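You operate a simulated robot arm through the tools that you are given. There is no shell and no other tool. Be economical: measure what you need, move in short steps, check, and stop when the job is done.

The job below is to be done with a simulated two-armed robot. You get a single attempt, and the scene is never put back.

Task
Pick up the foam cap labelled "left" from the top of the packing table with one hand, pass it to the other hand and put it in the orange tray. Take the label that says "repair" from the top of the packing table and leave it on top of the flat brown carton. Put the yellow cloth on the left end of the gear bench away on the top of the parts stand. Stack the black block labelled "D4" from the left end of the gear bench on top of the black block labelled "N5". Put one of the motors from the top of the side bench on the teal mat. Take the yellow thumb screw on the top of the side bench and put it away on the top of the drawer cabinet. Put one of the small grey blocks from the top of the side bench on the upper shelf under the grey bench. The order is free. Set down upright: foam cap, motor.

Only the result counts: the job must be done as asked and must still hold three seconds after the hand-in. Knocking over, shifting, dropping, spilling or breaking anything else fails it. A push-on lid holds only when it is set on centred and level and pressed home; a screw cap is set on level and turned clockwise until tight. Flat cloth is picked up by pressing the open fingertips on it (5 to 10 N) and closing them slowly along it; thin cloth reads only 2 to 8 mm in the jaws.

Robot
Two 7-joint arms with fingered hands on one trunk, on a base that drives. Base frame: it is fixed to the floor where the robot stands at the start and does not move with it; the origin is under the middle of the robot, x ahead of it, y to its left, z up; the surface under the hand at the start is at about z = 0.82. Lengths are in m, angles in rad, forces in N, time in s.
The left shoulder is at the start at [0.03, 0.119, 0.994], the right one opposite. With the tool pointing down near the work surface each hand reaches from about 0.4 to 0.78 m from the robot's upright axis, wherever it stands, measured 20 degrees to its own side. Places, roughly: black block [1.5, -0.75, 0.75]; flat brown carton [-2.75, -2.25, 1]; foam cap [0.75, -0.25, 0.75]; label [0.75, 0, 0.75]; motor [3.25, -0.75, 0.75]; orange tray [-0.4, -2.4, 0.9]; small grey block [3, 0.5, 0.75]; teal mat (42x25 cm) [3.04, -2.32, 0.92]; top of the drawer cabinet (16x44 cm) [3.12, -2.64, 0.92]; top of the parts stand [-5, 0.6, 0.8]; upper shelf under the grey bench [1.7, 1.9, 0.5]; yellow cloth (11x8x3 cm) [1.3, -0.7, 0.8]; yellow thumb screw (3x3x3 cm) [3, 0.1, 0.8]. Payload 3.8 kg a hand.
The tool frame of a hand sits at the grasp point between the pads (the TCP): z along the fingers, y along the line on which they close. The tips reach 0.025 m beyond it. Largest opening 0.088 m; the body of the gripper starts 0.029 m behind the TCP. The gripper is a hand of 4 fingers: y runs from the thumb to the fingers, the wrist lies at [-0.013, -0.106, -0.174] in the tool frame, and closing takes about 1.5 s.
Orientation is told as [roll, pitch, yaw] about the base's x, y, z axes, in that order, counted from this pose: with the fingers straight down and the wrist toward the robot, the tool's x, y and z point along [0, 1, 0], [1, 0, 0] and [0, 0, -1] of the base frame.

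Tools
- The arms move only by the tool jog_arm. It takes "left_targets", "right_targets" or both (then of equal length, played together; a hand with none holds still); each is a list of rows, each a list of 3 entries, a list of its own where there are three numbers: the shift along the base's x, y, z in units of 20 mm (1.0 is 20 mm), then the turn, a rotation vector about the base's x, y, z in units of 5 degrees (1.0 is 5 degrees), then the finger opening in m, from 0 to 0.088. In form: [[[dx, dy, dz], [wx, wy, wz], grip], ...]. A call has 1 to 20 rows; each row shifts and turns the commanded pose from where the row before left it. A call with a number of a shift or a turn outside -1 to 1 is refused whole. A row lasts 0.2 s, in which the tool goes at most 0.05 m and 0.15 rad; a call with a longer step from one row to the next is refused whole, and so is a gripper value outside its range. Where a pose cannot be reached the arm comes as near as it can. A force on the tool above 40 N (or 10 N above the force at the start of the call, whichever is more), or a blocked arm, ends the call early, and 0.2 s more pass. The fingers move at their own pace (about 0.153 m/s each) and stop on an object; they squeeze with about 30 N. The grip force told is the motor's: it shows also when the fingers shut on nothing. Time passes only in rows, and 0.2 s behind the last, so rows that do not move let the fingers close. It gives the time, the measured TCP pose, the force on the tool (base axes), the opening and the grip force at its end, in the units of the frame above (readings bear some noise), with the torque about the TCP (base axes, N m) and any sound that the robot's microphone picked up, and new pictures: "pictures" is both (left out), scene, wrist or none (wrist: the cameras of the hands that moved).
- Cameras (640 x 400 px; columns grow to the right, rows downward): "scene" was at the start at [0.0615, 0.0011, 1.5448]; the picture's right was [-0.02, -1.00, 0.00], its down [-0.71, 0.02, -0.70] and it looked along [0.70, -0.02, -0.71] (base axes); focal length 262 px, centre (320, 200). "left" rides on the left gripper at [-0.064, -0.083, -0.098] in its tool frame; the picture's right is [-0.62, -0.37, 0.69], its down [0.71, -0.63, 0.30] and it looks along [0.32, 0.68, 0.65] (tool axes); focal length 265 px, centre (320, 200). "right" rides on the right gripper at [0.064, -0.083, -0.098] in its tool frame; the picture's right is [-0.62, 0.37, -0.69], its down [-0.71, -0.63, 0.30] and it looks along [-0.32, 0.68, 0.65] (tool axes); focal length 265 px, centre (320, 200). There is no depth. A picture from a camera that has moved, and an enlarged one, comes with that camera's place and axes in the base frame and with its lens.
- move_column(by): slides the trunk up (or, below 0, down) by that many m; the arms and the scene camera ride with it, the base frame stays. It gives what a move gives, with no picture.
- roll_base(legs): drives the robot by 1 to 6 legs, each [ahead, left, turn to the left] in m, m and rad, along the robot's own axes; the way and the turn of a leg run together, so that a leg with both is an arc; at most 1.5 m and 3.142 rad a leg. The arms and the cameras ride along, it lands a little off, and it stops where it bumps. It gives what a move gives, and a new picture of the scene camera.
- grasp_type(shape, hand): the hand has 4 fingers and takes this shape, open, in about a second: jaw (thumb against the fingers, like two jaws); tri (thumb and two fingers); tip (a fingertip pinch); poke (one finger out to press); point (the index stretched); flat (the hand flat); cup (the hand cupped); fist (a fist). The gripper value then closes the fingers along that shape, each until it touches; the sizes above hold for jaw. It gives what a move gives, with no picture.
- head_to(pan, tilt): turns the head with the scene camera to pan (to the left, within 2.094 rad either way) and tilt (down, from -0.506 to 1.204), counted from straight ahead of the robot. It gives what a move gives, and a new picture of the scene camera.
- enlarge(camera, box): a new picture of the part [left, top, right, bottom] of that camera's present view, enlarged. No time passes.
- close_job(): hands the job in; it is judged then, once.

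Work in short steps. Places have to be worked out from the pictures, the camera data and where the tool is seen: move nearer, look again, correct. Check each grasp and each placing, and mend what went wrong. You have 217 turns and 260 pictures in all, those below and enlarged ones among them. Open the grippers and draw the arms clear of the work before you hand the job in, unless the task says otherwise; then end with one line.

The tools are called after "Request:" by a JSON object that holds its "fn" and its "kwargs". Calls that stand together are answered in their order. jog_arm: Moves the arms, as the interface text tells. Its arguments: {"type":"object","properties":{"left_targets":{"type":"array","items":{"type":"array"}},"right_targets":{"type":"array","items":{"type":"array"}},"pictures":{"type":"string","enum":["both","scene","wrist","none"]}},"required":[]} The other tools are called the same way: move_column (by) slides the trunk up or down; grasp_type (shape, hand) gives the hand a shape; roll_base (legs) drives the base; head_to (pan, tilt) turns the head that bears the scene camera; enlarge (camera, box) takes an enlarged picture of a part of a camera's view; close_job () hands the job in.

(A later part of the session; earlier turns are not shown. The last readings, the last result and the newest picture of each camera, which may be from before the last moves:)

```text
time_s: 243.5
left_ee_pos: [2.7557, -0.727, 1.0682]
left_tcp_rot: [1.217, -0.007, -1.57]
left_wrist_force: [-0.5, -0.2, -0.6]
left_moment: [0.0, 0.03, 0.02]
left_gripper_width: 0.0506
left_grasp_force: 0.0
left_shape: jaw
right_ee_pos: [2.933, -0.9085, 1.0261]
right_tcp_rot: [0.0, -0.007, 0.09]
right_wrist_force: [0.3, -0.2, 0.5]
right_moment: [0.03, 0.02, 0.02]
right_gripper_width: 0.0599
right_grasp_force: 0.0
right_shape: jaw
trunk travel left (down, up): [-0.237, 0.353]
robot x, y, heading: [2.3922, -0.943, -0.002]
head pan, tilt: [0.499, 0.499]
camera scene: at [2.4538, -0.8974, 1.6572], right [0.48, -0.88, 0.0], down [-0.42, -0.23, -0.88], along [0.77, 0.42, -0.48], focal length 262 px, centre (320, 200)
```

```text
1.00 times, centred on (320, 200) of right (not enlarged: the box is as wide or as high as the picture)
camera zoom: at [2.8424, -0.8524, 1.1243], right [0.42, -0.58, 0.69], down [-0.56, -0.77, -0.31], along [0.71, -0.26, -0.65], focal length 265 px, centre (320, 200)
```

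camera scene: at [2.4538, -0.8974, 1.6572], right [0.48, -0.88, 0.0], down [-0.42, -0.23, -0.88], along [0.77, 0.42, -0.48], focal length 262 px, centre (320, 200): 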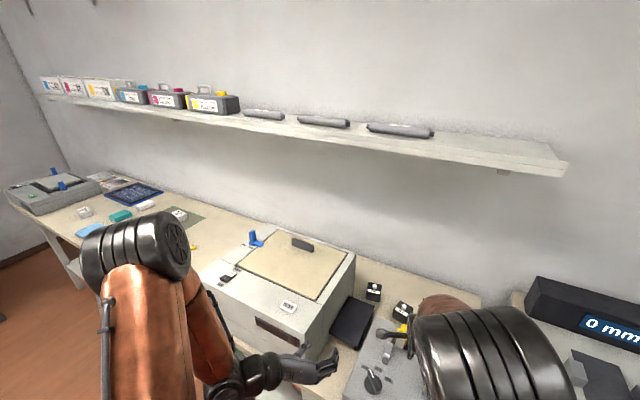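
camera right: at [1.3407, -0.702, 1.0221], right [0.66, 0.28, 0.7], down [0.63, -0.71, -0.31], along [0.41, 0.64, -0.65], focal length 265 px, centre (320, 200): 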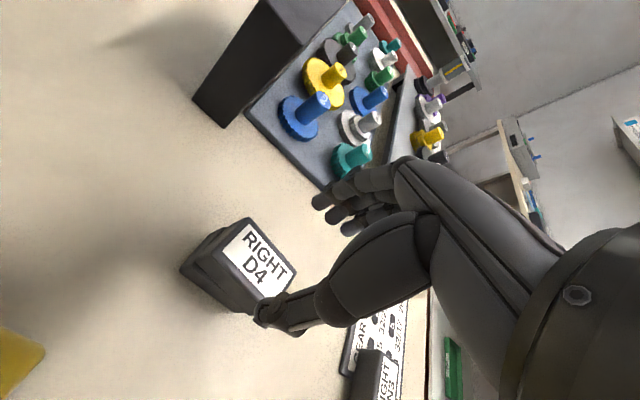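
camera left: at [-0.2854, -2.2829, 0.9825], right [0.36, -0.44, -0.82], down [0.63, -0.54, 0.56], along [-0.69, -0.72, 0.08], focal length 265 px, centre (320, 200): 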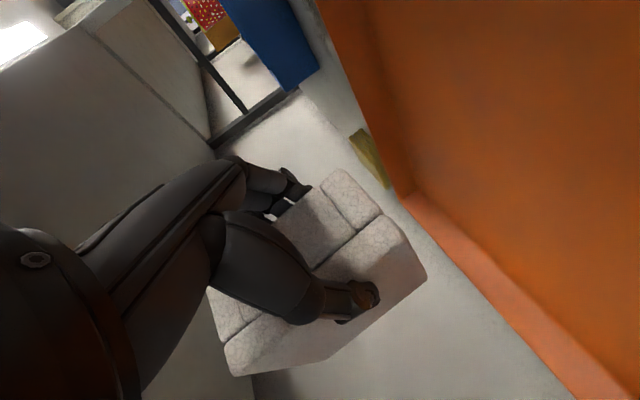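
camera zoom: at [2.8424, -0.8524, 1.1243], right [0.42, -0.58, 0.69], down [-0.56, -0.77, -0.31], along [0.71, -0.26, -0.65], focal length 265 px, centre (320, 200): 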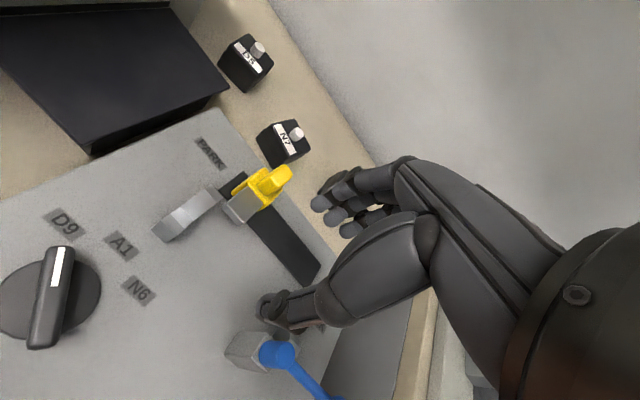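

A2 (≈3.17, -0.975) has more room behind the fixture than N7. Raise the right hand, lower the trunk 0.09 for reach and go 7 cm nearer.

Request:
{"fn": "jog_arm", "kwargs": {"right_targets": [[[0, -0.6, 0.9], [0, 0, -0.2], 0.075], [[0, -0.6, 0.9], [0, 0, -0.2], 0.075], [[0, -0.6, 0.9], [0, 0, -0.2], 0.075], [[0, -0.6, 0.9], [0, 0, -0.2], 0.075], [[0, -0.6, 0.9], [0, 0, -0.2], 0.075]], "left_targets": [[[0, 0, 0.9], [0, 0, 0], 0.05], [[0, 0, 0.9], [0, 0, 0], 0.05], [[0, 0, 0.9], [0, 0, 0], 0.05], [[0, 0, 0.9], [0, 0, 0], 0.05], [[0, 0, 0.9], [0, 0, 0], 0.05]], "pictures": "none"}}

Request:
{"fn": "move_column", "kwargs": {"by": -0.09}}

Request:
{"fn": "roll_base", "kwargs": {"legs": [[0.075, 0, 0]]}}

Request:
{"fn": "enlarge", "kwargs": {"camera": "right", "box": [0, 0, 640, 400]}}

```text
time_s: 244.7
left_ee_pos: [2.7676, -0.7176, 1.1577]
left_tcp_rot: [1.22, -0.007, -1.573]
left_wrist_force: [-0.4, -0.7, -0.6]
left_moment: [0.03, -0.01, 0.02]
left_gripper_width: 0.0504
left_grasp_force: 0.1
left_shape: jaw
left hand out of reach, approached as far as the arm can: row 1, 2, 3, 5
right_ee_pos: [2.9311, -0.9678, 1.1191]
right_tcp_rot: [0.0, -0.005, 0.002]
right_wrist_force: [-0.1, -0.2, -0.3]
right_moment: [-0.01, -0.02, 0.0]
right_gripper_width: 0.0749
right_grasp_force: 0.1
right_shape: jaw
trunk travel left (down, up): [-0.237, 0.353]
robot x, y, heading: [2.3875, -0.9463, -0.002]
head pan, tilt: [0.499, 0.499]
```

```text
time_s: 246.0
left_ee_pos: [2.7684, -0.7173, 1.0685]
left_tcp_rot: [1.218, -0.007, -1.573]
left_wrist_force: [-0.7, 0.3, -0.1]
left_moment: [-0.03, 0.01, 0.0]
left_gripper_width: 0.0505
left_grasp_force: 0.0
left_shape: jaw
right_ee_pos: [2.9332, -0.9674, 1.0289]
right_tcp_rot: [0.001, -0.005, 0.002]
right_wrist_force: [0.4, -0.4, 0.0]
right_moment: [0.01, 0.0, -0.02]
right_gripper_width: 0.0749
right_grasp_force: 0.0
right_shape: jaw
trunk travel left (down, up): [-0.147, 0.443]
robot x, y, heading: [2.392, -0.9459, -0.0]
head pan, tilt: [0.499, 0.499]
```

```text
time_s: 247.0
left_ee_pos: [2.8446, -0.7173, 1.066]
left_tcp_rot: [1.217, -0.006, -1.575]
left_wrist_force: [-0.9, 0.8, -0.8]
left_moment: [-0.02, 0.02, -0.01]
left_gripper_width: 0.0504
left_grasp_force: 0.2
left_shape: jaw
right_ee_pos: [3.008, -0.969, 1.0268]
right_tcp_rot: [-0.001, -0.003, 0.001]
right_wrist_force: [-0.1, 0.2, 0.2]
right_moment: [-0.02, 0.03, 0.04]
right_gripper_width: 0.0744
right_grasp_force: 0.0
right_shape: jaw
trunk travel left (down, up): [-0.147, 0.443]
robot x, y, heading: [2.4674, -0.9491, -0.0]
head pan, tilt: [0.499, 0.499]
camera scene: at [2.5296, -0.8975, 1.5672], right [0.48, -0.88, 0.0], down [-0.42, -0.23, -0.88], along [0.77, 0.42, -0.48], focal length 262 px, centre (320, 200)
```

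scene: 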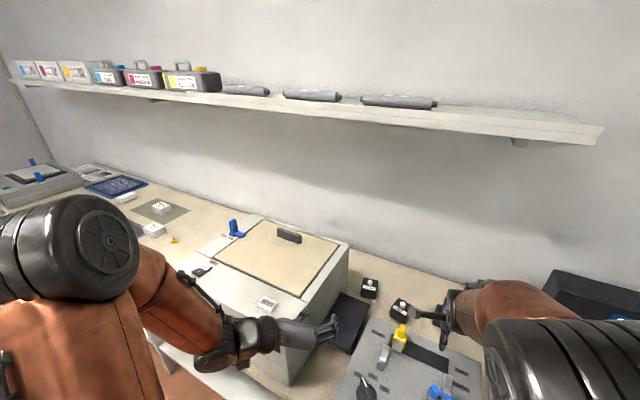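

```text
1.00 times, centred on (320, 200) of right (not enlarged: the box is as wide or as high as the picture)
camera zoom: at [2.9238, -0.9042, 1.1249], right [0.37, -0.62, 0.69], down [-0.63, -0.72, -0.31], along [0.69, -0.32, -0.65], focal length 265 px, centre (320, 200)
```

zoom: 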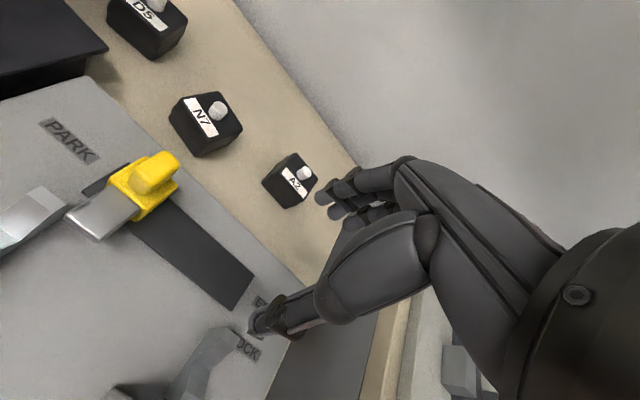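

A2 ≈(3.175, -0.978). Move above it at z≈1.0.

Request:
{"fn": "jog_arm", "kwargs": {"right_targets": [[[0.8, 0, 0], [0, 0, 0], 0.075], [[0.8, -0.2, 0], [0, 0, 0], 0.075], [[0.8, -0.2, 0], [0, 0, 0], 0.075], [[0.8, 0, 0], [0, 0, 0], 0.075], [[0.8, 0, -0.2], [0, 0, 0], 0.075], [[0.8, 0, -0.4], [0, 0, 0], 0.075], [[0.8, 0, -0.4], [0, 0, 0], 0.075], [[0.8, 0, -0.4], [0, 0, 0], 0.075], [[0.8, 0, -0.4], [0, 0, 0], 0.075], [[0.8, 0, -0.4], [0, 0, 0], 0.075]], "pictures": "wrist"}}

```text
time_s: 249.2
left_ee_pos: [2.8431, -0.7167, 1.0666]
left_tcp_rot: [1.215, -0.007, -1.574]
left_wrist_force: [0.4, 0.7, 0.8]
left_moment: [0.01, -0.05, 0.01]
left_gripper_width: 0.0503
left_grasp_force: 0.1
left_shape: jaw
right_ee_pos: [3.1665, -0.9768, 0.9848]
right_tcp_rot: [-0.001, -0.006, 0.003]
right_wrist_force: [0.3, -0.7, 0.3]
right_moment: [0.05, 0.0, -0.01]
right_gripper_width: 0.0747
right_grasp_force: 0.1
right_shape: jaw
trunk travel left (down, up): [-0.147, 0.443]
robot x, y, heading: [2.462, -0.9467, -0.002]
head pan, tilt: [0.499, 0.499]
camera right: at [3.0813, -0.9127, 1.0816], right [0.37, -0.62, 0.69], down [-0.63, -0.72, -0.31], along [0.69, -0.32, -0.65], focal length 265 px, centre (320, 200)
```

right: 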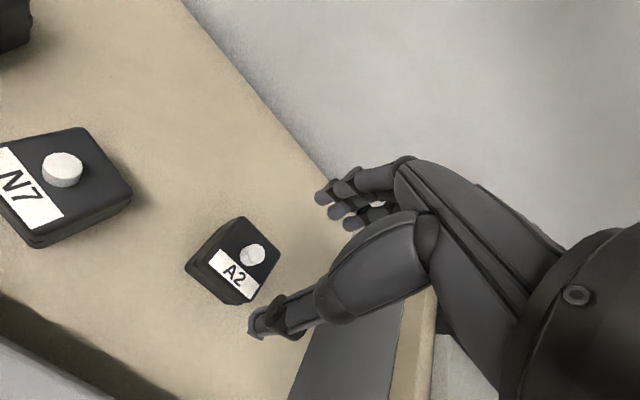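

A2 is square to the axes at ≈(3.185, -0.980). Move in and descend.

Request:
{"fn": "jog_arm", "kwargs": {"right_targets": [[[0.5, -0.1, -0.6], [0, 0, 0], 0.075], [[0.4, 0, -0.8], [0, 0, 0], 0.075], [[0, 0, -0.9], [0, 0, 0], 0.075], [[0, 0, -0.9], [0, 0, 0], 0.075], [[0, 0, -0.9], [0, 0, 0], 0.075]], "pictures": "wrist"}}

```text
time_s: 250.4
left_ee_pos: [2.844, -0.7165, 1.0683]
left_tcp_rot: [1.216, -0.007, -1.572]
left_wrist_force: [0.3, -0.2, -0.4]
left_moment: [0.02, -0.04, -0.01]
left_gripper_width: 0.0506
left_grasp_force: 0.1
left_shape: jaw
right_ee_pos: [3.1844, -0.9793, 0.904]
right_tcp_rot: [0.0, -0.008, 0.003]
right_wrist_force: [-0.3, 0.2, -1.1]
right_moment: [-0.01, 0.0, 0.01]
right_gripper_width: 0.075
right_grasp_force: 0.1
right_shape: jaw
trunk travel left (down, up): [-0.147, 0.443]
robot x, y, heading: [2.4686, -0.9463, -0.001]
head pan, tilt: [0.499, 0.499]
camera right: at [3.0994, -0.9149, 1.0009], right [0.37, -0.62, 0.7], down [-0.63, -0.72, -0.31], along [0.69, -0.32, -0.65], focal length 265 px, centre (320, 200)
```

right: 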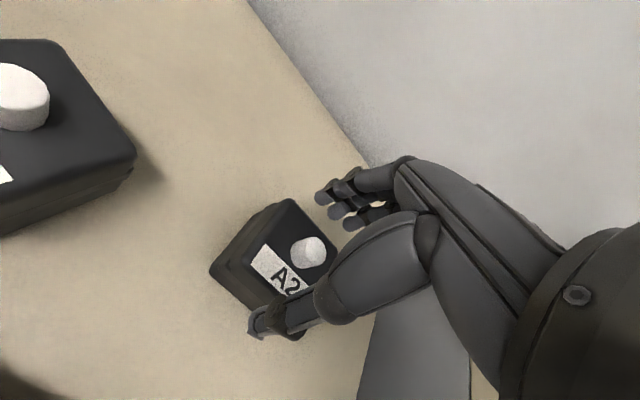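

Still aligned. Descend to z≈0.862.

Request:
{"fn": "jog_arm", "kwargs": {"right_targets": [[[0.2, -0.15, -0.7], [0, 0, 0], 0.075], [[0, 0, -0.7], [0, 0, 0], 0.075], [[0, 0, -0.6], [0, 0, 0], 0.075]], "pictures": "wrist"}}

```text
time_s: 251.2
left_ee_pos: [2.843, -0.717, 1.0669]
left_tcp_rot: [1.218, -0.007, -1.573]
left_wrist_force: [-0.9, -0.8, 0.0]
left_moment: [-0.01, 0.0, -0.01]
left_gripper_width: 0.0505
left_grasp_force: 0.1
left_shape: jaw
right_ee_pos: [3.19, -0.982, 0.8662]
right_tcp_rot: [0.0, -0.011, 0.005]
right_wrist_force: [-1.8, 1.0, 7.4]
right_moment: [-0.05, -0.16, 0.01]
right_gripper_width: 0.074
right_grasp_force: 0.0
right_shape: jaw
trunk travel left (down, up): [-0.147, 0.443]
robot x, y, heading: [2.4698, -0.9453, -0.002]
head pan, tilt: [0.499, 0.499]
camera right: at [3.1046, -0.9187, 0.9622], right [0.36, -0.62, 0.7], down [-0.62, -0.72, -0.31], along [0.69, -0.32, -0.65], focal length 265 px, centre (320, 200)
```

right: 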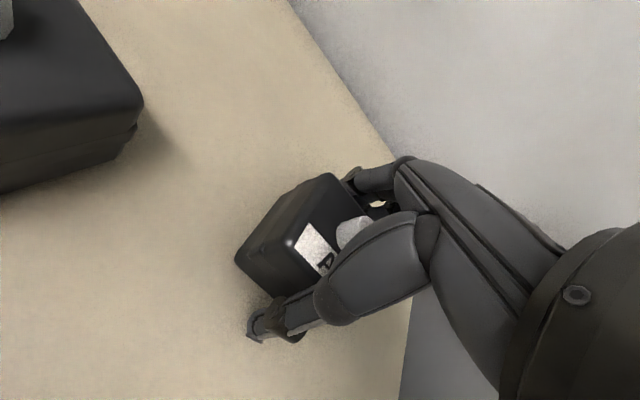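

7 N contact: the fingers probably touch the motor's rear top edge. Raise, shift +8 mm in x, open fully and descend again.

Request:
{"fn": "jog_arm", "kwargs": {"right_targets": [[[0, 0, 0.7], [0, 0, 0], 0.088], [[0.45, 0, 0], [0, 0, 0], 0.088], [[0, 0, -0.4], [0, 0, 0], 0.088], [[0, 0, -0.4], [0, 0, 0], 0.088]], "pictures": "wrist"}}

```text
time_s: 252.2
left_ee_pos: [2.8418, -0.7173, 1.0687]
left_tcp_rot: [1.22, -0.006, -1.572]
left_wrist_force: [0.0, 0.3, -0.2]
left_moment: [-0.01, -0.01, 0.02]
left_gripper_width: 0.0504
left_grasp_force: 0.0
left_shape: jaw
right_ee_pos: [3.1981, -0.9799, 0.8641]
right_tcp_rot: [0.0, -0.013, 0.003]
right_wrist_force: [-4.1, -0.4, 12.7]
right_moment: [-0.05, -0.27, -0.01]
right_gripper_width: 0.0875
right_grasp_force: 0.0
right_shape: jaw
trunk travel left (down, up): [-0.147, 0.443]
robot x, y, heading: [2.4681, -0.9443, -0.001]
head pan, tilt: [0.499, 0.499]
camera right: at [3.1132, -0.9166, 0.9613], right [0.36, -0.62, 0.7], down [-0.62, -0.72, -0.31], along [0.69, -0.32, -0.65], focal length 265 px, centre (320, 200)
```

right: 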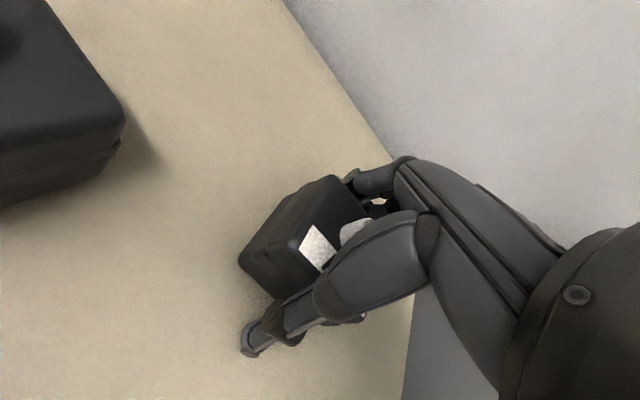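

Contact moves with the hand, so it is fingertips on the bench top (z≈0.84). Raise 4 mm, recentre x and close.

Request:
{"fn": "jog_arm", "kwargs": {"right_targets": [[[-0.3, 0, 0.2], [0, 0, 0], 0.088], [[0, 0, 0.1], [0, 0, 0], 0.07], [[0, 0, 0], [0, 0, 0], 0.05], [[0, 0, 0], [0, 0, 0], 0.03], [[0, 0, 0], [0, 0, 0], 0.0], [[0, 0, 0], [0, 0, 0], 0.0]], "pictures": "wrist"}}

```text
time_s: 253.6
left_ee_pos: [2.844, -0.7176, 1.0672]
left_tcp_rot: [1.218, -0.007, -1.572]
left_wrist_force: [1.0, -0.2, -0.5]
left_moment: [0.03, -0.01, -0.02]
left_gripper_width: 0.0505
left_grasp_force: 0.0
left_shape: jaw
right_ee_pos: [3.1935, -0.9821, 0.8674]
right_tcp_rot: [0.002, -0.005, 0.002]
right_wrist_force: [-1.7, -1.1, 0.0]
right_moment: [-0.01, 0.16, 0.07]
right_gripper_width: 0.0483
right_grasp_force: 30.1
right_shape: jaw
trunk travel left (down, up): [-0.147, 0.443]
robot x, y, heading: [2.4685, -0.948, -0.002]
head pan, tilt: [0.499, 0.499]
camera right: at [3.107, -0.9171, 0.9636], right [0.37, -0.62, 0.69], down [-0.63, -0.72, -0.31], along [0.69, -0.32, -0.65], focal length 265 px, centre (320, 200)
```

right: 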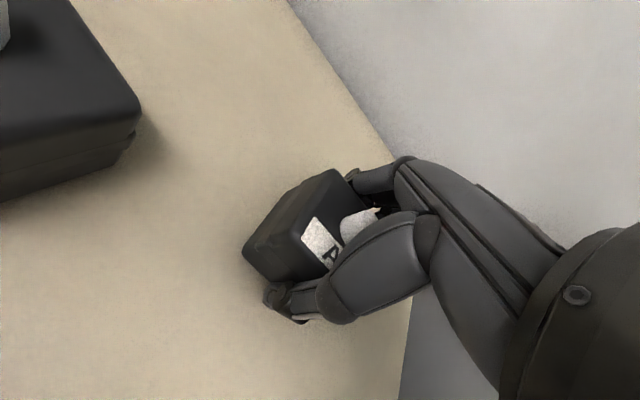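

Gripped at 48 mm. Lift, easing back toward the robot.

Request:
{"fn": "jog_arm", "kwargs": {"right_targets": [[[0, 0, 0.5], [0, 0, 0], 0.0], [[0, 0, 0.8], [0, 0, 0], 0.0], [[-0.1, 0, 0.9], [0, 0, 0], 0.0], [[-0.4, 0, 0.9], [0, 0, 0], 0.0], [[-0.6, 0, 0.9], [0, 0, 0], 0.0], [[-0.8, 0, 0.9], [0, 0, 0], 0.0], [[-0.8, 0, 0.9], [0, 0, 0], 0.0], [[-0.8, 0, 0.6], [0, 0, 0], 0.0], [[-0.8, 0, 0.6], [0, 0, 0], 0.0], [[-0.8, 0, 0], [0, 0, 0], 0.0], [[-0.8, 0, 0], [0, 0, 0], 0.0], [[-0.8, 0, 0], [0, 0, 0], 0.0]], "pictures": "wrist"}}

```text
time_s: 256.2
left_ee_pos: [2.8446, -0.7167, 1.0678]
left_tcp_rot: [1.217, -0.008, -1.572]
left_wrist_force: [-0.4, 1.9, -0.1]
left_moment: [-0.01, -0.04, 0.01]
left_gripper_width: 0.0505
left_grasp_force: 0.0
left_shape: jaw
right_ee_pos: [3.057, -0.9799, 1.0067]
right_tcp_rot: [0.0, -0.005, 0.003]
right_wrist_force: [0.3, 0.1, -4.3]
right_moment: [0.0, 0.01, 0.01]
right_gripper_width: 0.0477
right_grasp_force: 30.2
right_shape: jaw
trunk travel left (down, up): [-0.147, 0.443]
robot x, y, heading: [2.4671, -0.9434, 0.009]
head pan, tilt: [0.499, 0.499]
camera right: at [2.9722, -0.9167, 1.1043], right [0.37, -0.62, 0.7], down [-0.63, -0.72, -0.31], along [0.69, -0.32, -0.65], focal length 265 px, centre (320, 200)
```

right: 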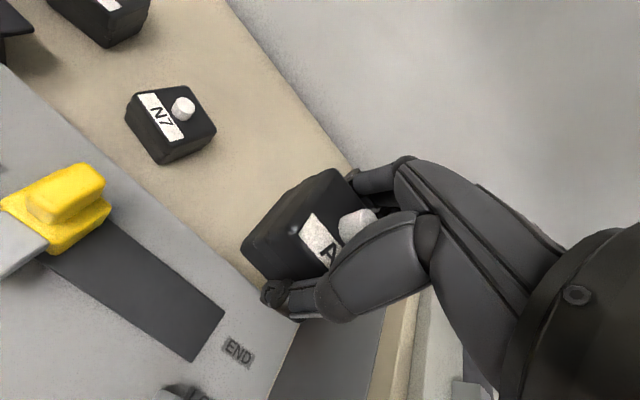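

Motor held. Back off, strafe right to y≈-2.24 and look at the mat.

Request:
{"fn": "roll_base", "kwargs": {"legs": [[-0.25, 0, -0.009], [0, -1.3, 0]]}}

Request:
{"fn": "head_to", "kwargs": {"pan": 0.0, "tilt": 0.6}}

```text
time_s: 264.2
left_ee_pos: [2.5616, -2.0499, 1.0676]
left_tcp_rot: [1.217, -0.006, -1.611]
left_wrist_force: [-0.1, 0.7, 0.3]
left_moment: [-0.02, 0.01, 0.01]
left_gripper_width: 0.0501
left_grasp_force: 0.1
left_shape: jaw
right_ee_pos: [2.7653, -2.3211, 1.0078]
right_tcp_rot: [0.001, -0.005, -0.032]
right_wrist_force: [0.3, -0.1, -3.5]
right_moment: [-0.02, 0.01, 0.02]
right_gripper_width: 0.0479
right_grasp_force: 30.3
right_shape: jaw
trunk travel left (down, up): [-0.147, 0.443]
robot x, y, heading: [2.1779, -2.2617, -0.034]
head pan, tilt: [0.499, 0.499]
camera scene: at [2.2392, -2.2189, 1.5673], right [0.45, -0.9, 0.0], down [-0.43, -0.21, -0.88], along [0.79, 0.39, -0.48], focal length 262 px, centre (320, 200)
```

scene: 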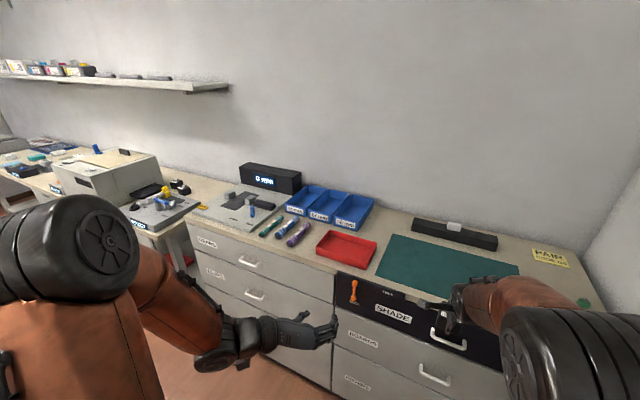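

```text
time_s: 265.2
left_ee_pos: [2.5624, -2.0502, 1.0666]
left_tcp_rot: [1.215, -0.006, -1.609]
left_wrist_force: [-0.1, 0.5, -0.1]
left_moment: [-0.02, 0.01, -0.02]
left_gripper_width: 0.0503
left_grasp_force: 0.0
left_shape: jaw
right_ee_pos: [2.7654, -2.3212, 1.006]
right_tcp_rot: [-0.002, -0.004, -0.034]
right_wrist_force: [0.7, -0.1, -4.4]
right_moment: [0.01, 0.03, 0.0]
right_gripper_width: 0.0481
right_grasp_force: 30.0
right_shape: jaw
trunk travel left (down, up): [-0.147, 0.443]
robot x, y, heading: [2.175, -2.2651, -0.037]
head pan, tilt: [0.0, 0.6]
camera scene: at [2.2461, -2.2622, 1.5582], right [-0.04, -1.0, 0.0], down [-0.56, 0.02, -0.82], along [0.82, -0.03, -0.57], focal length 262 px, centre (320, 200)
```

scene: 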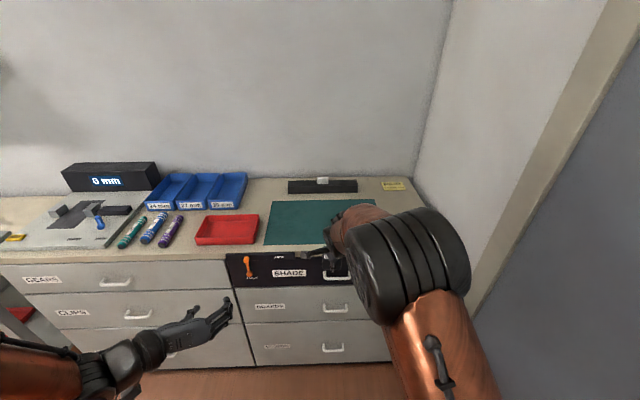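

The mat spans about x 2.91–3.16, y -2.11…-2.53. Drive 0.22 m ahead and square up.

Request:
{"fn": "roll_base", "kwargs": {"legs": [[0, 0, 0.036], [0.22, 0, 0]]}}

Request:
{"fn": "jog_arm", "kwargs": {"right_targets": [[[0.5, 0, 0], [0, 0, 0], 0.0], [[0.5, 0, 0], [0, 0, 0], 0.0], [[0.5, 0, 0], [0, 0, 0], 0.0]], "pictures": "wrist"}}

```text
time_s: 267.2
left_ee_pos: [2.7783, -2.0378, 1.0658]
left_tcp_rot: [1.217, -0.006, -1.577]
left_wrist_force: [0.2, 0.0, -0.1]
left_moment: [0.0, -0.02, -0.01]
left_gripper_width: 0.0502
left_grasp_force: 0.1
left_shape: jaw
right_ee_pos: [2.9911, -2.301, 1.0052]
right_tcp_rot: [0.002, -0.004, 0.001]
right_wrist_force: [0.8, 0.0, -4.4]
right_moment: [-0.01, 0.02, -0.02]
right_gripper_width: 0.0481
right_grasp_force: 30.2
right_shape: jaw
trunk travel left (down, up): [-0.147, 0.443]
robot x, y, heading: [2.4026, -2.2613, -0.008]
head pan, tilt: [0.0, 0.6]
camera scene: at [2.4706, -2.2605, 1.5581], right [0.0, -1.0, 0.0], down [-0.57, 0.0, -0.82], along [0.82, 0.0, -0.57], focal length 262 px, centre (320, 200)
```

scene: 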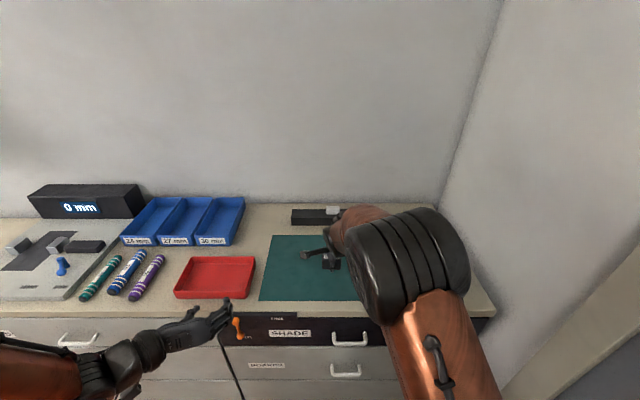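

```text
time_s: 268.1
left_ee_pos: [2.7774, -2.0383, 1.0669]
left_tcp_rot: [1.217, -0.006, -1.575]
left_wrist_force: [0.4, 0.1, -0.8]
left_moment: [0.03, 0.02, -0.03]
left_gripper_width: 0.0505
left_grasp_force: 0.0
left_shape: jaw
right_ee_pos: [3.0183, -2.3007, 1.0062]
right_tcp_rot: [0.0, -0.002, -0.001]
right_wrist_force: [0.4, 0.4, -4.7]
right_moment: [-0.06, 0.0, 0.0]
right_gripper_width: 0.0476
right_grasp_force: 29.7
right_shape: jaw
trunk travel left (down, up): [-0.147, 0.443]
robot x, y, heading: [2.4013, -2.2617, -0.005]
head pan, tilt: [0.0, 0.6]
camera right: at [2.9343, -2.2373, 1.104], right [0.36, -0.62, 0.69], down [-0.63, -0.71, -0.31], along [0.69, -0.33, -0.65], focal length 265 px, centre (320, 200)
```

right: 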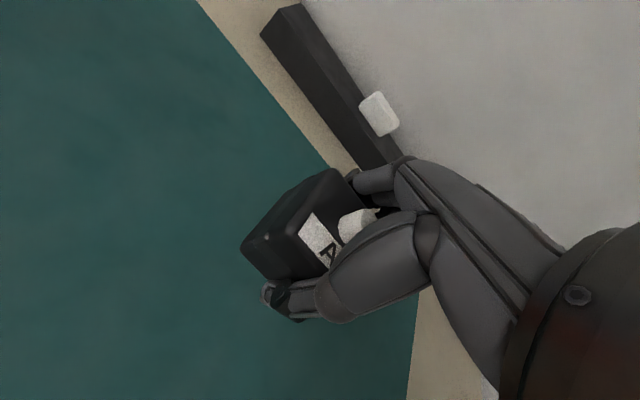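

Over the mat. Lower to near contact.

Request:
{"fn": "jog_arm", "kwargs": {"right_targets": [[[0, 0, -0.9], [0, 0, 0], 0.0], [[0, 0, -0.9], [0, 0, 0], 0.0], [[0, 0, -0.4], [0, 0, 0], 0.0], [[0, 0, -0.2], [0, 0, 0], 0.0]], "pictures": "none"}}

Request:
{"fn": "jog_arm", "kwargs": {"right_targets": [[[0, 0, -0.15], [0, 0, 0], 0.0]], "pictures": "none"}}

Request:
{"fn": "jog_arm", "kwargs": {"right_targets": [[[0, 0, -0.15], [0, 0, 0], 0.0]], "pictures": "none"}}

```text
time_s: 269.1
left_ee_pos: [2.7778, -2.0376, 1.0667]
left_tcp_rot: [1.217, -0.005, -1.576]
left_wrist_force: [-0.2, 0.0, -0.8]
left_moment: [0.01, 0.01, -0.02]
left_gripper_width: 0.0504
left_grasp_force: 0.0
left_shape: jaw
right_ee_pos: [3.0207, -2.3005, 0.9591]
right_tcp_rot: [0.0, -0.007, -0.001]
right_wrist_force: [0.3, -0.7, -3.8]
right_moment: [-0.04, 0.0, 0.02]
right_gripper_width: 0.0479
right_grasp_force: 30.0
right_shape: jaw
trunk travel left (down, up): [-0.147, 0.443]
robot x, y, heading: [2.3993, -2.2655, -0.007]
head pan, tilt: [0.0, 0.6]
```

```text
time_s: 269.4
left_ee_pos: [2.778, -2.0379, 1.0678]
left_tcp_rot: [1.217, -0.006, -1.577]
left_wrist_force: [0.0, -0.6, -0.3]
left_moment: [0.03, -0.01, 0.01]
left_gripper_width: 0.0505
left_grasp_force: 0.0
left_shape: jaw
right_ee_pos: [3.0221, -2.3003, 0.9546]
right_tcp_rot: [0.001, -0.005, 0.0]
right_wrist_force: [0.7, -0.1, -3.7]
right_moment: [-0.01, -0.01, 0.0]
right_gripper_width: 0.0479
right_grasp_force: 29.7
right_shape: jaw
trunk travel left (down, up): [-0.147, 0.443]
robot x, y, heading: [2.3984, -2.2646, -0.008]
head pan, tilt: [0.0, 0.6]
```

```text
time_s: 269.9
left_ee_pos: [2.7784, -2.038, 1.0671]
left_tcp_rot: [1.216, -0.006, -1.577]
left_wrist_force: [-0.7, 0.5, 1.0]
left_moment: [-0.01, -0.03, -0.02]
left_gripper_width: 0.0506
left_grasp_force: 0.0
left_shape: jaw
right_ee_pos: [3.0203, -2.3003, 0.9521]
right_tcp_rot: [0.001, -0.006, -0.001]
right_wrist_force: [-0.1, -0.4, -4.0]
right_moment: [-0.01, 0.01, 0.02]
right_gripper_width: 0.0478
right_grasp_force: 30.2
right_shape: jaw
trunk travel left (down, up): [-0.147, 0.443]
robot x, y, heading: [2.397, -2.2627, -0.001]
head pan, tilt: [0.0, 0.6]
```

Continue creeping down.

Request:
{"fn": "jog_arm", "kwargs": {"right_targets": [[[0, 0, -0.15], [0, 0, 0], 0.0]], "pictures": "none"}}

Request:
{"fn": "jog_arm", "kwargs": {"right_targets": [[[0, 0, -0.15], [0, 0, 0], 0.0]], "pictures": "none"}}

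Request:
{"fn": "jog_arm", "kwargs": {"right_targets": [[[0, 0, -0.15], [0, 0, 0], 0.0]], "pictures": "wrist"}}

```text
time_s: 270.2
left_ee_pos: [2.7776, -2.0372, 1.0673]
left_tcp_rot: [1.216, -0.006, -1.576]
left_wrist_force: [0.0, -0.2, -0.5]
left_moment: [0.03, -0.03, 0.01]
left_gripper_width: 0.0503
left_grasp_force: 0.0
left_shape: jaw
right_ee_pos: [3.0195, -2.3019, 0.9495]
right_tcp_rot: [-0.001, -0.005, -0.001]
right_wrist_force: [-0.1, 0.7, -4.1]
right_moment: [-0.02, 0.01, 0.0]
right_gripper_width: 0.0482
right_grasp_force: 30.1
right_shape: jaw
trunk travel left (down, up): [-0.147, 0.443]
robot x, y, heading: [2.399, -2.2665, -0.007]
head pan, tilt: [0.0, 0.6]
```

```text
time_s: 270.6
left_ee_pos: [2.7779, -2.0381, 1.0673]
left_tcp_rot: [1.217, -0.006, -1.577]
left_wrist_force: [-0.3, -0.3, 0.1]
left_moment: [-0.01, 0.04, -0.01]
left_gripper_width: 0.0503
left_grasp_force: 0.1
left_shape: jaw
right_ee_pos: [3.0198, -2.3007, 0.9463]
right_tcp_rot: [-0.001, -0.005, -0.001]
right_wrist_force: [-0.5, -0.2, -4.0]
right_moment: [0.03, -0.03, -0.03]
right_gripper_width: 0.0482
right_grasp_force: 30.3
right_shape: jaw
trunk travel left (down, up): [-0.147, 0.443]
robot x, y, heading: [2.4015, -2.2615, -0.002]
head pan, tilt: [0.0, 0.6]
```

```text
time_s: 271.1
left_ee_pos: [2.7772, -2.0385, 1.0685]
left_tcp_rot: [1.221, -0.008, -1.577]
left_wrist_force: [0.5, 0.3, 0.9]
left_moment: [0.0, 0.02, 0.01]
left_gripper_width: 0.0507
left_grasp_force: 0.0
left_shape: jaw
right_ee_pos: [3.0205, -2.3011, 0.9461]
right_tcp_rot: [0.0, -0.011, -0.001]
right_wrist_force: [-1.6, -1.5, 10.2]
right_moment: [0.02, 0.48, 0.03]
right_gripper_width: 0.0479
right_grasp_force: 29.9
right_shape: jaw
trunk travel left (down, up): [-0.147, 0.443]
robot x, y, heading: [2.4049, -2.2641, -0.001]
head pan, tilt: [0.0, 0.6]
camera right: at [2.9353, -2.2369, 1.0433], right [0.36, -0.62, 0.7], down [-0.63, -0.71, -0.31], along [0.69, -0.32, -0.65], focal length 265 px, centre (320, 200)
```

right: 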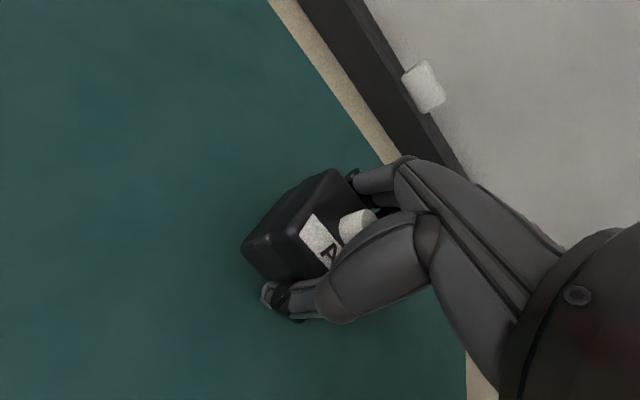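

Contact made. Open and rise.

Request:
{"fn": "jog_arm", "kwargs": {"right_targets": [[[0, 0, 0.05], [0, 0, 0], 0.055], [[0, 0, 0], [0, 0, 0], 0.07], [[0, 0, 0], [0, 0, 0], 0.088], [[0, 0, 0], [0, 0, 0], 0.088], [[0, 0, 0.5], [0, 0, 0], 0.088], [[0, 0, 0.9], [0, 0, 0], 0.088], [[0, 0, 0.9], [0, 0, 0], 0.088], [[0, 0, 0.9], [0, 0, 0], 0.088], [[-0.5, 0, 0.9], [0, 0, 0], 0.088]], "pictures": "wrist"}}

```text
time_s: 273.1
left_ee_pos: [2.777, -2.0382, 1.0687]
left_tcp_rot: [1.219, -0.007, -1.575]
left_wrist_force: [-0.4, -0.3, 0.2]
left_moment: [-0.04, 0.03, -0.01]
left_gripper_width: 0.0502
left_grasp_force: 0.1
left_shape: jaw
right_ee_pos: [3.0085, -2.3009, 1.0256]
right_tcp_rot: [0.001, -0.005, -0.001]
right_wrist_force: [-0.2, -1.3, -0.4]
right_moment: [0.02, 0.0, 0.04]
right_gripper_width: 0.088
right_grasp_force: 0.0
right_shape: jaw
trunk travel left (down, up): [-0.147, 0.443]
robot x, y, heading: [2.3996, -2.2624, -0.004]
head pan, tilt: [0.0, 0.6]
camera right: at [2.9238, -2.2374, 1.1232], right [0.36, -0.62, 0.7], down [-0.63, -0.71, -0.31], along [0.69, -0.33, -0.65], focal length 265 px, centre (320, 200)
```

right: 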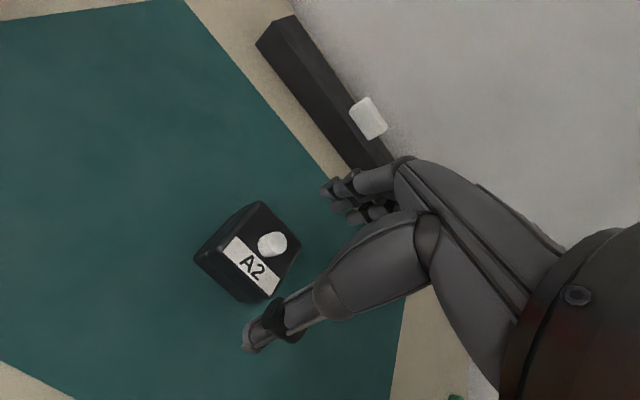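

Motor stands on the mat. Now to the screw near (3, 0.1): back off and strafe left.

Request:
{"fn": "roll_base", "kwargs": {"legs": [[-0.25, 0, 0.004], [0, 1.15, 0.015], [0, 1.15, 0.015]]}}

Request:
{"fn": "head_to", "kwargs": {"pan": 0.2, "tilt": 0.6}}

```text
time_s: 283.0
left_ee_pos: [2.5023, -0.3797, 1.0681]
left_tcp_rot: [1.217, -0.008, -1.551]
left_wrist_force: [0.2, 0.6, 0.7]
left_moment: [-0.03, 0.02, -0.01]
left_gripper_width: 0.0502
left_grasp_force: 0.1
left_shape: jaw
right_ee_pos: [2.7394, -0.6524, 1.0215]
right_tcp_rot: [-0.016, 0.01, -0.005]
right_wrist_force: [-12.6, -2.7, 1.5]
right_moment: [0.01, -0.26, -0.36]
right_gripper_width: 0.0871
right_grasp_force: 0.1
right_shape: jaw
trunk travel left (down, up): [-0.147, 0.443]
robot x, y, heading: [2.1311, -0.6163, 0.022]
head pan, tilt: [0.0, 0.6]
stopped in leg 3: the force on the tool passed its limit at 53 N (the readings are from after the stop); the commanded pose is now the measured one
camera scene: at [2.1979, -0.6076, 1.5582], right [0.02, -1.0, 0.0], down [-0.56, -0.01, -0.83], along [0.83, 0.02, -0.56], focal length 262 px, centre (320, 200)
```

scene: 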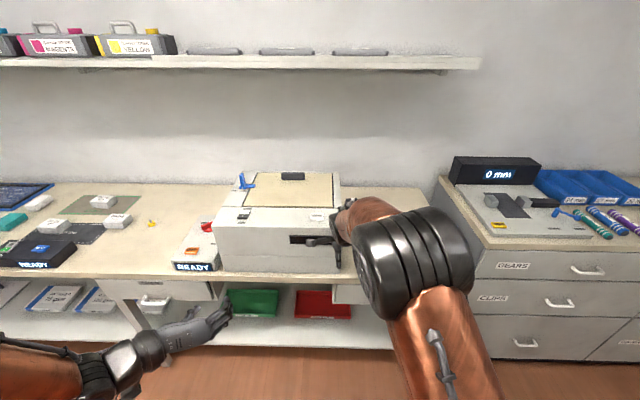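

```text
time_s: 283.7
left_ee_pos: [2.5012, -0.3814, 1.0676]
left_tcp_rot: [1.219, -0.007, -1.553]
left_wrist_force: [0.1, -0.3, -0.1]
left_moment: [-0.03, -0.01, 0.02]
left_gripper_width: 0.0505
left_grasp_force: 0.1
left_shape: jaw
right_ee_pos: [2.7407, -0.654, 1.0239]
right_tcp_rot: [-0.011, 0.005, -0.004]
right_wrist_force: [-11.7, 1.7, -4.5]
right_moment: [0.04, 0.07, -0.06]
right_gripper_width: 0.086
right_grasp_force: 0.2
right_shape: jaw
trunk travel left (down, up): [-0.147, 0.443]
robot x, y, heading: [2.1322, -0.6122, 0.021]
head pan, tilt: [0.201, 0.6]
camera scene: at [2.1957, -0.5939, 1.5582], right [0.22, -0.98, 0.0], down [-0.55, -0.12, -0.83], along [0.81, 0.18, -0.56], focal length 262 px, centre (320, 200)
```

scene: 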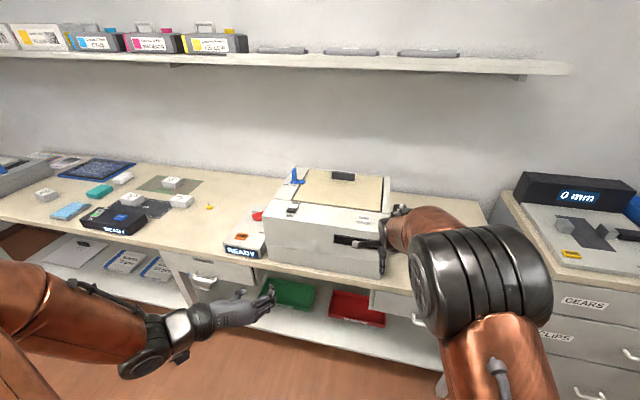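

The hand bumped the machine's front corner. I back straight off, then check that it has not shifted.

Request:
{"fn": "roll_base", "kwargs": {"legs": [[-0.2, -0.02, -0.02]]}}

Request:
{"fn": "enlarge", "kwargs": {"camera": "scene", "box": [170, 140, 460, 320]}}

```text
time_s: 285.3
left_ee_pos: [2.3088, -0.4114, 1.0646]
left_tcp_rot: [1.213, -0.007, -1.573]
left_wrist_force: [0.1, -0.7, -0.9]
left_moment: [-0.03, -0.01, -0.01]
left_gripper_width: 0.0503
left_grasp_force: 0.1
left_shape: jaw
right_ee_pos: [2.544, -0.6882, 1.0194]
right_tcp_rot: [-0.012, 0.008, -0.023]
right_wrist_force: [0.4, -0.2, -0.1]
right_moment: [0.01, -0.03, 0.01]
right_gripper_width: 0.0875
right_grasp_force: 0.0
right_shape: jaw
trunk travel left (down, up): [-0.147, 0.443]
robot x, y, heading: [1.9278, -0.6368, 0.004]
head pan, tilt: [0.201, 0.6]
camera scene: at [2.0024, -0.6166, 1.5577], right [0.2, -0.98, 0.0], down [-0.56, -0.11, -0.82], along [0.81, 0.17, -0.57], focal length 262 px, centre (320, 200)
```

scene: 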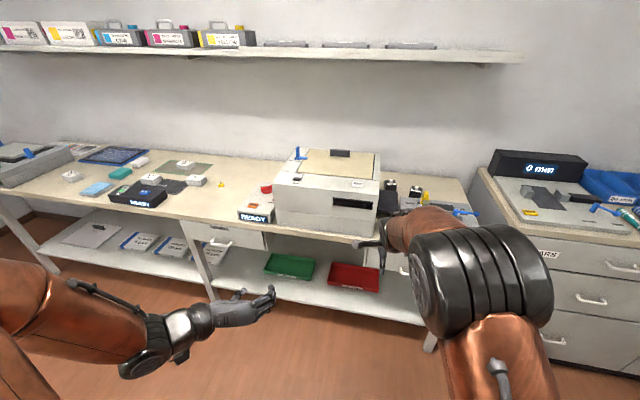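

```text
2.21 times, centred on (315, 230) of scene
camera zoom: at [2.0024, -0.6166, 1.5577], right [0.2, -0.98, 0.0], down [-0.56, -0.11, -0.82], along [0.81, 0.17, -0.57], focal length 578 px, centre (331, 134)
```

zoom: 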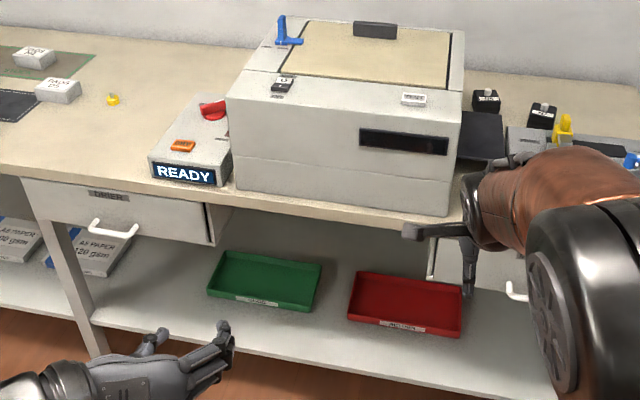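

The machine looks in place. Screw ≈(3.05, 0.13). I retract the right hand, then strafe left along the aisle.

Request:
{"fn": "jog_arm", "kwargs": {"right_targets": [[[-0.9, 0, 0.6], [0.15, -0.1, 0], 0.06], [[-0.9, 0, 0.6], [0, 0, 0], 0.06], [[-0.9, 0, 0.6], [0, 0, 0], 0.06], [[-0.9, 0, 0.6], [0, 0, 0], 0.06], [[-0.9, 0, 0.6], [0, 0, 0], 0.06], [[-0.9, 0, 0.6], [0, 0, 0], 0.06]], "pictures": "none"}}

Request:
{"fn": "roll_base", "kwargs": {"legs": [[0.17, 0, 0], [0, 0.8, 0.01], [0.2, 0, 0]]}}

Request:
{"fn": "head_to", "kwargs": {"pan": 0.1, "tilt": 0.7}}

```text
time_s: 286.7
left_ee_pos: [2.3087, -0.4102, 1.0659]
left_tcp_rot: [1.213, -0.007, -1.57]
left_wrist_force: [-0.5, -0.2, -0.6]
left_moment: [-0.01, -0.03, -0.02]
left_gripper_width: 0.0503
left_grasp_force: 0.1
left_shape: jaw
right_ee_pos: [2.4339, -0.6898, 1.0933]
right_tcp_rot: [0.002, 0.002, -0.024]
right_wrist_force: [0.7, -0.4, 0.6]
right_moment: [0.02, 0.01, -0.01]
right_gripper_width: 0.0603
right_grasp_force: 0.2
right_shape: jaw
trunk travel left (down, up): [-0.147, 0.443]
robot x, y, heading: [1.9299, -0.6382, -0.0]
head pan, tilt: [0.201, 0.6]
```

```text
time_s: 293.2
left_ee_pos: [2.663, 0.3931, 1.067]
left_tcp_rot: [1.216, -0.007, -1.558]
left_wrist_force: [-0.7, 0.5, -0.4]
left_moment: [0.02, -0.01, -0.01]
left_gripper_width: 0.0501
left_grasp_force: 0.0
left_shape: jaw
right_ee_pos: [2.7914, 0.1155, 1.0938]
right_tcp_rot: [0.001, -0.002, -0.012]
right_wrist_force: [-0.2, 0.2, -0.3]
right_moment: [-0.03, -0.01, 0.01]
right_gripper_width: 0.06
right_grasp_force: 0.2
right_shape: jaw
trunk travel left (down, up): [-0.147, 0.443]
robot x, y, heading: [2.2867, 0.1635, 0.013]
head pan, tilt: [0.201, 0.6]
camera scene: at [2.3574, 0.1831, 1.5581], right [0.21, -0.98, 0.0], down [-0.55, -0.12, -0.82], along [0.81, 0.18, -0.57], focal length 262 px, centre (320, 200)
```

scene: 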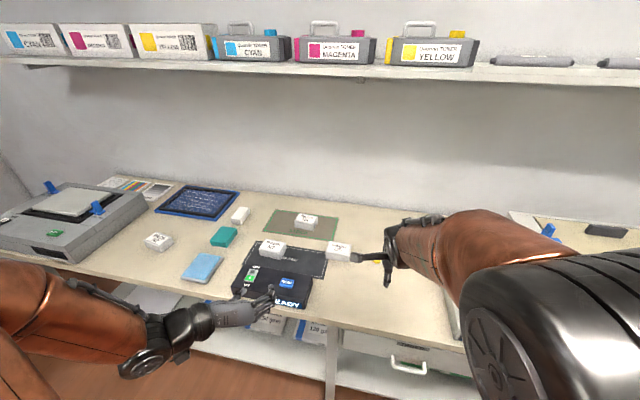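

```text
time_s: 293.9
left_ee_pos: [2.6628, 0.394, 1.0677]
left_tcp_rot: [1.219, -0.008, -1.559]
left_wrist_force: [0.0, -0.2, 0.4]
left_moment: [0.02, -0.02, -0.02]
left_gripper_width: 0.0504
left_grasp_force: 0.1
left_shape: jaw
right_ee_pos: [2.7913, 0.1157, 1.0943]
right_tcp_rot: [0.002, -0.002, -0.012]
right_wrist_force: [0.4, -0.6, 0.6]
right_moment: [0.01, -0.02, -0.01]
right_gripper_width: 0.0603
right_grasp_force: 0.1
right_shape: jaw
trunk travel left (down, up): [-0.147, 0.443]
robot x, y, heading: [2.2883, 0.1595, 0.008]
head pan, tilt: [0.099, 0.7]
camera scene: at [2.3534, 0.1739, 1.5496], right [0.11, -0.99, 0.0], down [-0.64, -0.07, -0.77], along [0.76, 0.09, -0.64], focal length 262 px, centre (320, 200)
```

scene: 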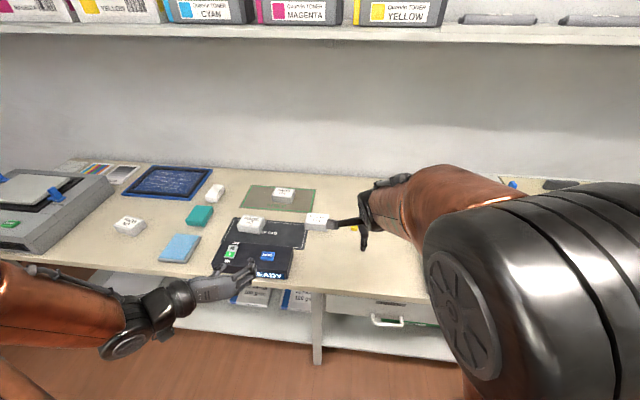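

Request:
{"fn": "enlarge", "kwargs": {"camera": "scene", "box": [100, 160, 380, 300]}}

Request:
{"fn": "enlarge", "kwargs": {"camera": "right", "box": [0, 0, 640, 400]}}

```text
2.29 times, centred on (240, 230) of scene
camera zoom: at [2.3534, 0.1739, 1.5496], right [0.11, -0.99, 0.0], down [-0.64, -0.07, -0.77], along [0.76, 0.09, -0.64], focal length 599 px, centre (503, 131)
```

zoom: 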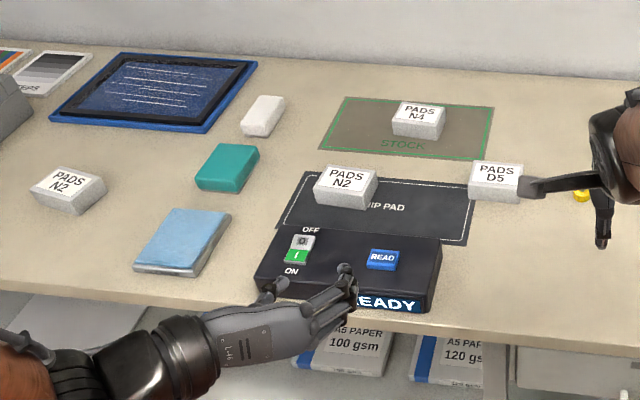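

```text
1.00 times, centred on (320, 200) of right (not enlarged: the box is as wide or as high as the picture)
camera zoom: at [2.7069, 0.1805, 1.1927], right [0.36, -0.63, 0.69], down [-0.64, -0.71, -0.31], along [0.68, -0.33, -0.65], focal length 265 px, centre (320, 200)
```

zoom: 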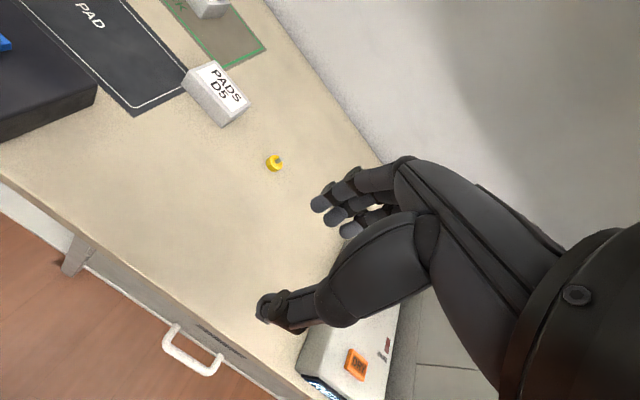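

The small grey blocks are the "PADS" ones; D5 (≈3.043, 0.266) is free-standing. I'll do the block first (for the grey bench). Drive nearer and move above it.

Request:
{"fn": "roll_base", "kwargs": {"legs": [[0.14, 0.12, -0.008]]}}

Request:
{"fn": "jog_arm", "kwargs": {"right_targets": [[[0.6, 0.2, -0.6], [0, 0, 0], 0.075], [[0.6, 0.2, -0.6], [0, 0, 0], 0.075], [[0.6, 0.2, -0.6], [0, 0, 0], 0.075], [[0.6, 0.2, -0.6], [0, 0, 0], 0.075], [[0.6, 0.2, -0.6], [0, 0, 0], 0.075]], "pictures": "wrist"}}

```text
time_s: 295.4
left_ee_pos: [2.8047, 0.5123, 1.0671]
left_tcp_rot: [1.217, -0.006, -1.568]
left_wrist_force: [0.8, 0.8, 0.0]
left_moment: [0.01, -0.04, 0.0]
left_gripper_width: 0.0504
left_grasp_force: 0.1
left_shape: jaw
right_ee_pos: [2.9301, 0.2338, 1.094]
right_tcp_rot: [0.001, 0.0, -0.022]
right_wrist_force: [0.7, -1.0, 0.4]
right_moment: [-0.02, 0.0, 0.02]
right_gripper_width: 0.0604
right_grasp_force: 0.0
right_shape: jaw
trunk travel left (down, up): [-0.147, 0.443]
robot x, y, heading: [2.4312, 0.2831, 0.002]
head pan, tilt: [0.099, 0.7]
camera scene: at [2.4943, 0.2962, 1.5495], right [0.1, -0.99, 0.0], down [-0.64, -0.07, -0.76], along [0.76, 0.08, -0.65], focal length 262 px, centre (320, 200)
```

scene: 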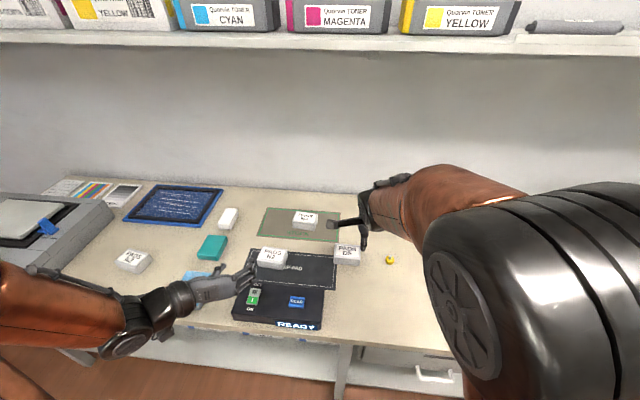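

```text
time_s: 296.6
left_ee_pos: [2.8037, 0.5117, 1.0665]
left_tcp_rot: [1.218, -0.008, -1.569]
left_wrist_force: [-0.1, -0.6, 0.4]
left_moment: [0.01, 0.0, -0.01]
left_gripper_width: 0.0503
left_grasp_force: 0.0
left_shape: jaw
right_ee_pos: [2.9887, 0.254, 1.0349]
right_tcp_rot: [0.004, -0.003, -0.021]
right_wrist_force: [0.0, -0.1, 0.0]
right_moment: [0.0, 0.01, 0.03]
right_gripper_width: 0.0746
right_grasp_force: 0.1
right_shape: jaw
trunk travel left (down, up): [-0.147, 0.443]
robot x, y, heading: [2.431, 0.2905, 0.003]
head pan, tilt: [0.099, 0.7]
camera right: at [2.9055, 0.3189, 1.1332], right [0.35, -0.63, 0.69], down [-0.64, -0.7, -0.31], along [0.68, -0.34, -0.65], focal length 265 px, centre (320, 200)
```

right: 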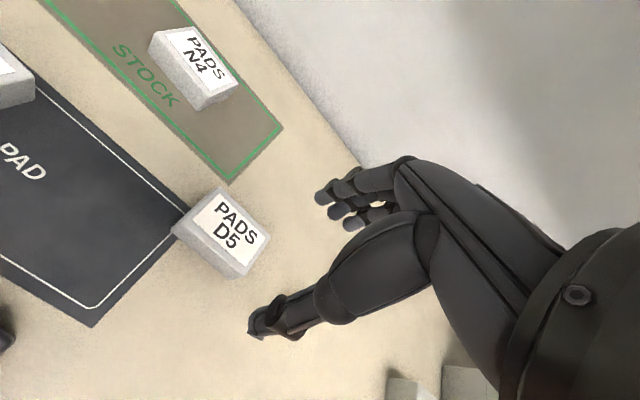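

D5 at ≈(3.048, 0.261), aligned. Move over and descend.

Request:
{"fn": "jog_arm", "kwargs": {"right_targets": [[[0.8, 0.1, -0.5], [0, 0, 0], 0.075], [[0.8, 0.1, -0.7], [0, 0, 0], 0.075], [[0.8, 0.1, -0.8], [0, 0, 0], 0.075], [[0.5, 0, -0.8], [0, 0, 0.2], 0.075], [[0, 0, -0.9], [0, 0, 0], 0.075], [[0, 0, -0.9], [0, 0, 0], 0.075], [[0, 0, -0.9], [0, 0, 0], 0.075]], "pictures": "wrist"}}

```text
time_s: 298.2
left_ee_pos: [2.8038, 0.5123, 1.0682]
left_tcp_rot: [1.217, -0.007, -1.569]
left_wrist_force: [-0.6, -1.2, 0.1]
left_moment: [0.04, 0.03, 0.0]
left_gripper_width: 0.0502
left_grasp_force: 0.1
left_shape: jaw
right_ee_pos: [3.0463, 0.2604, 0.9246]
right_tcp_rot: [0.002, -0.004, -0.003]
right_wrist_force: [-0.5, -0.6, -0.7]
right_moment: [0.04, 0.01, 0.01]
right_gripper_width: 0.075
right_grasp_force: 0.0
right_shape: jaw
trunk travel left (down, up): [-0.147, 0.443]
robot x, y, heading: [2.428, 0.2839, -0.001]
head pan, tilt: [0.099, 0.7]
camera right: at [2.9622, 0.3246, 1.0221], right [0.36, -0.62, 0.69], down [-0.63, -0.71, -0.31], along [0.68, -0.33, -0.65], focal length 265 px, centre (320, 200)
```

right: 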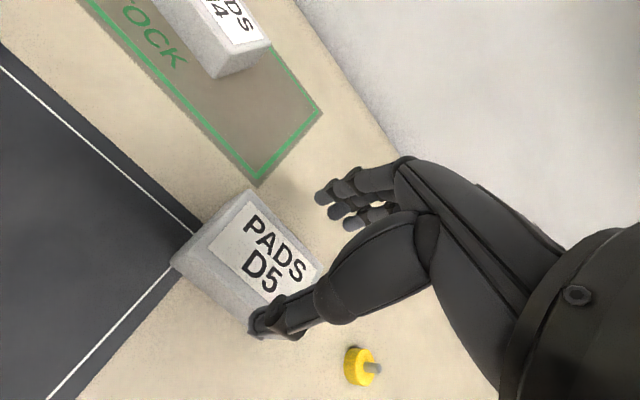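

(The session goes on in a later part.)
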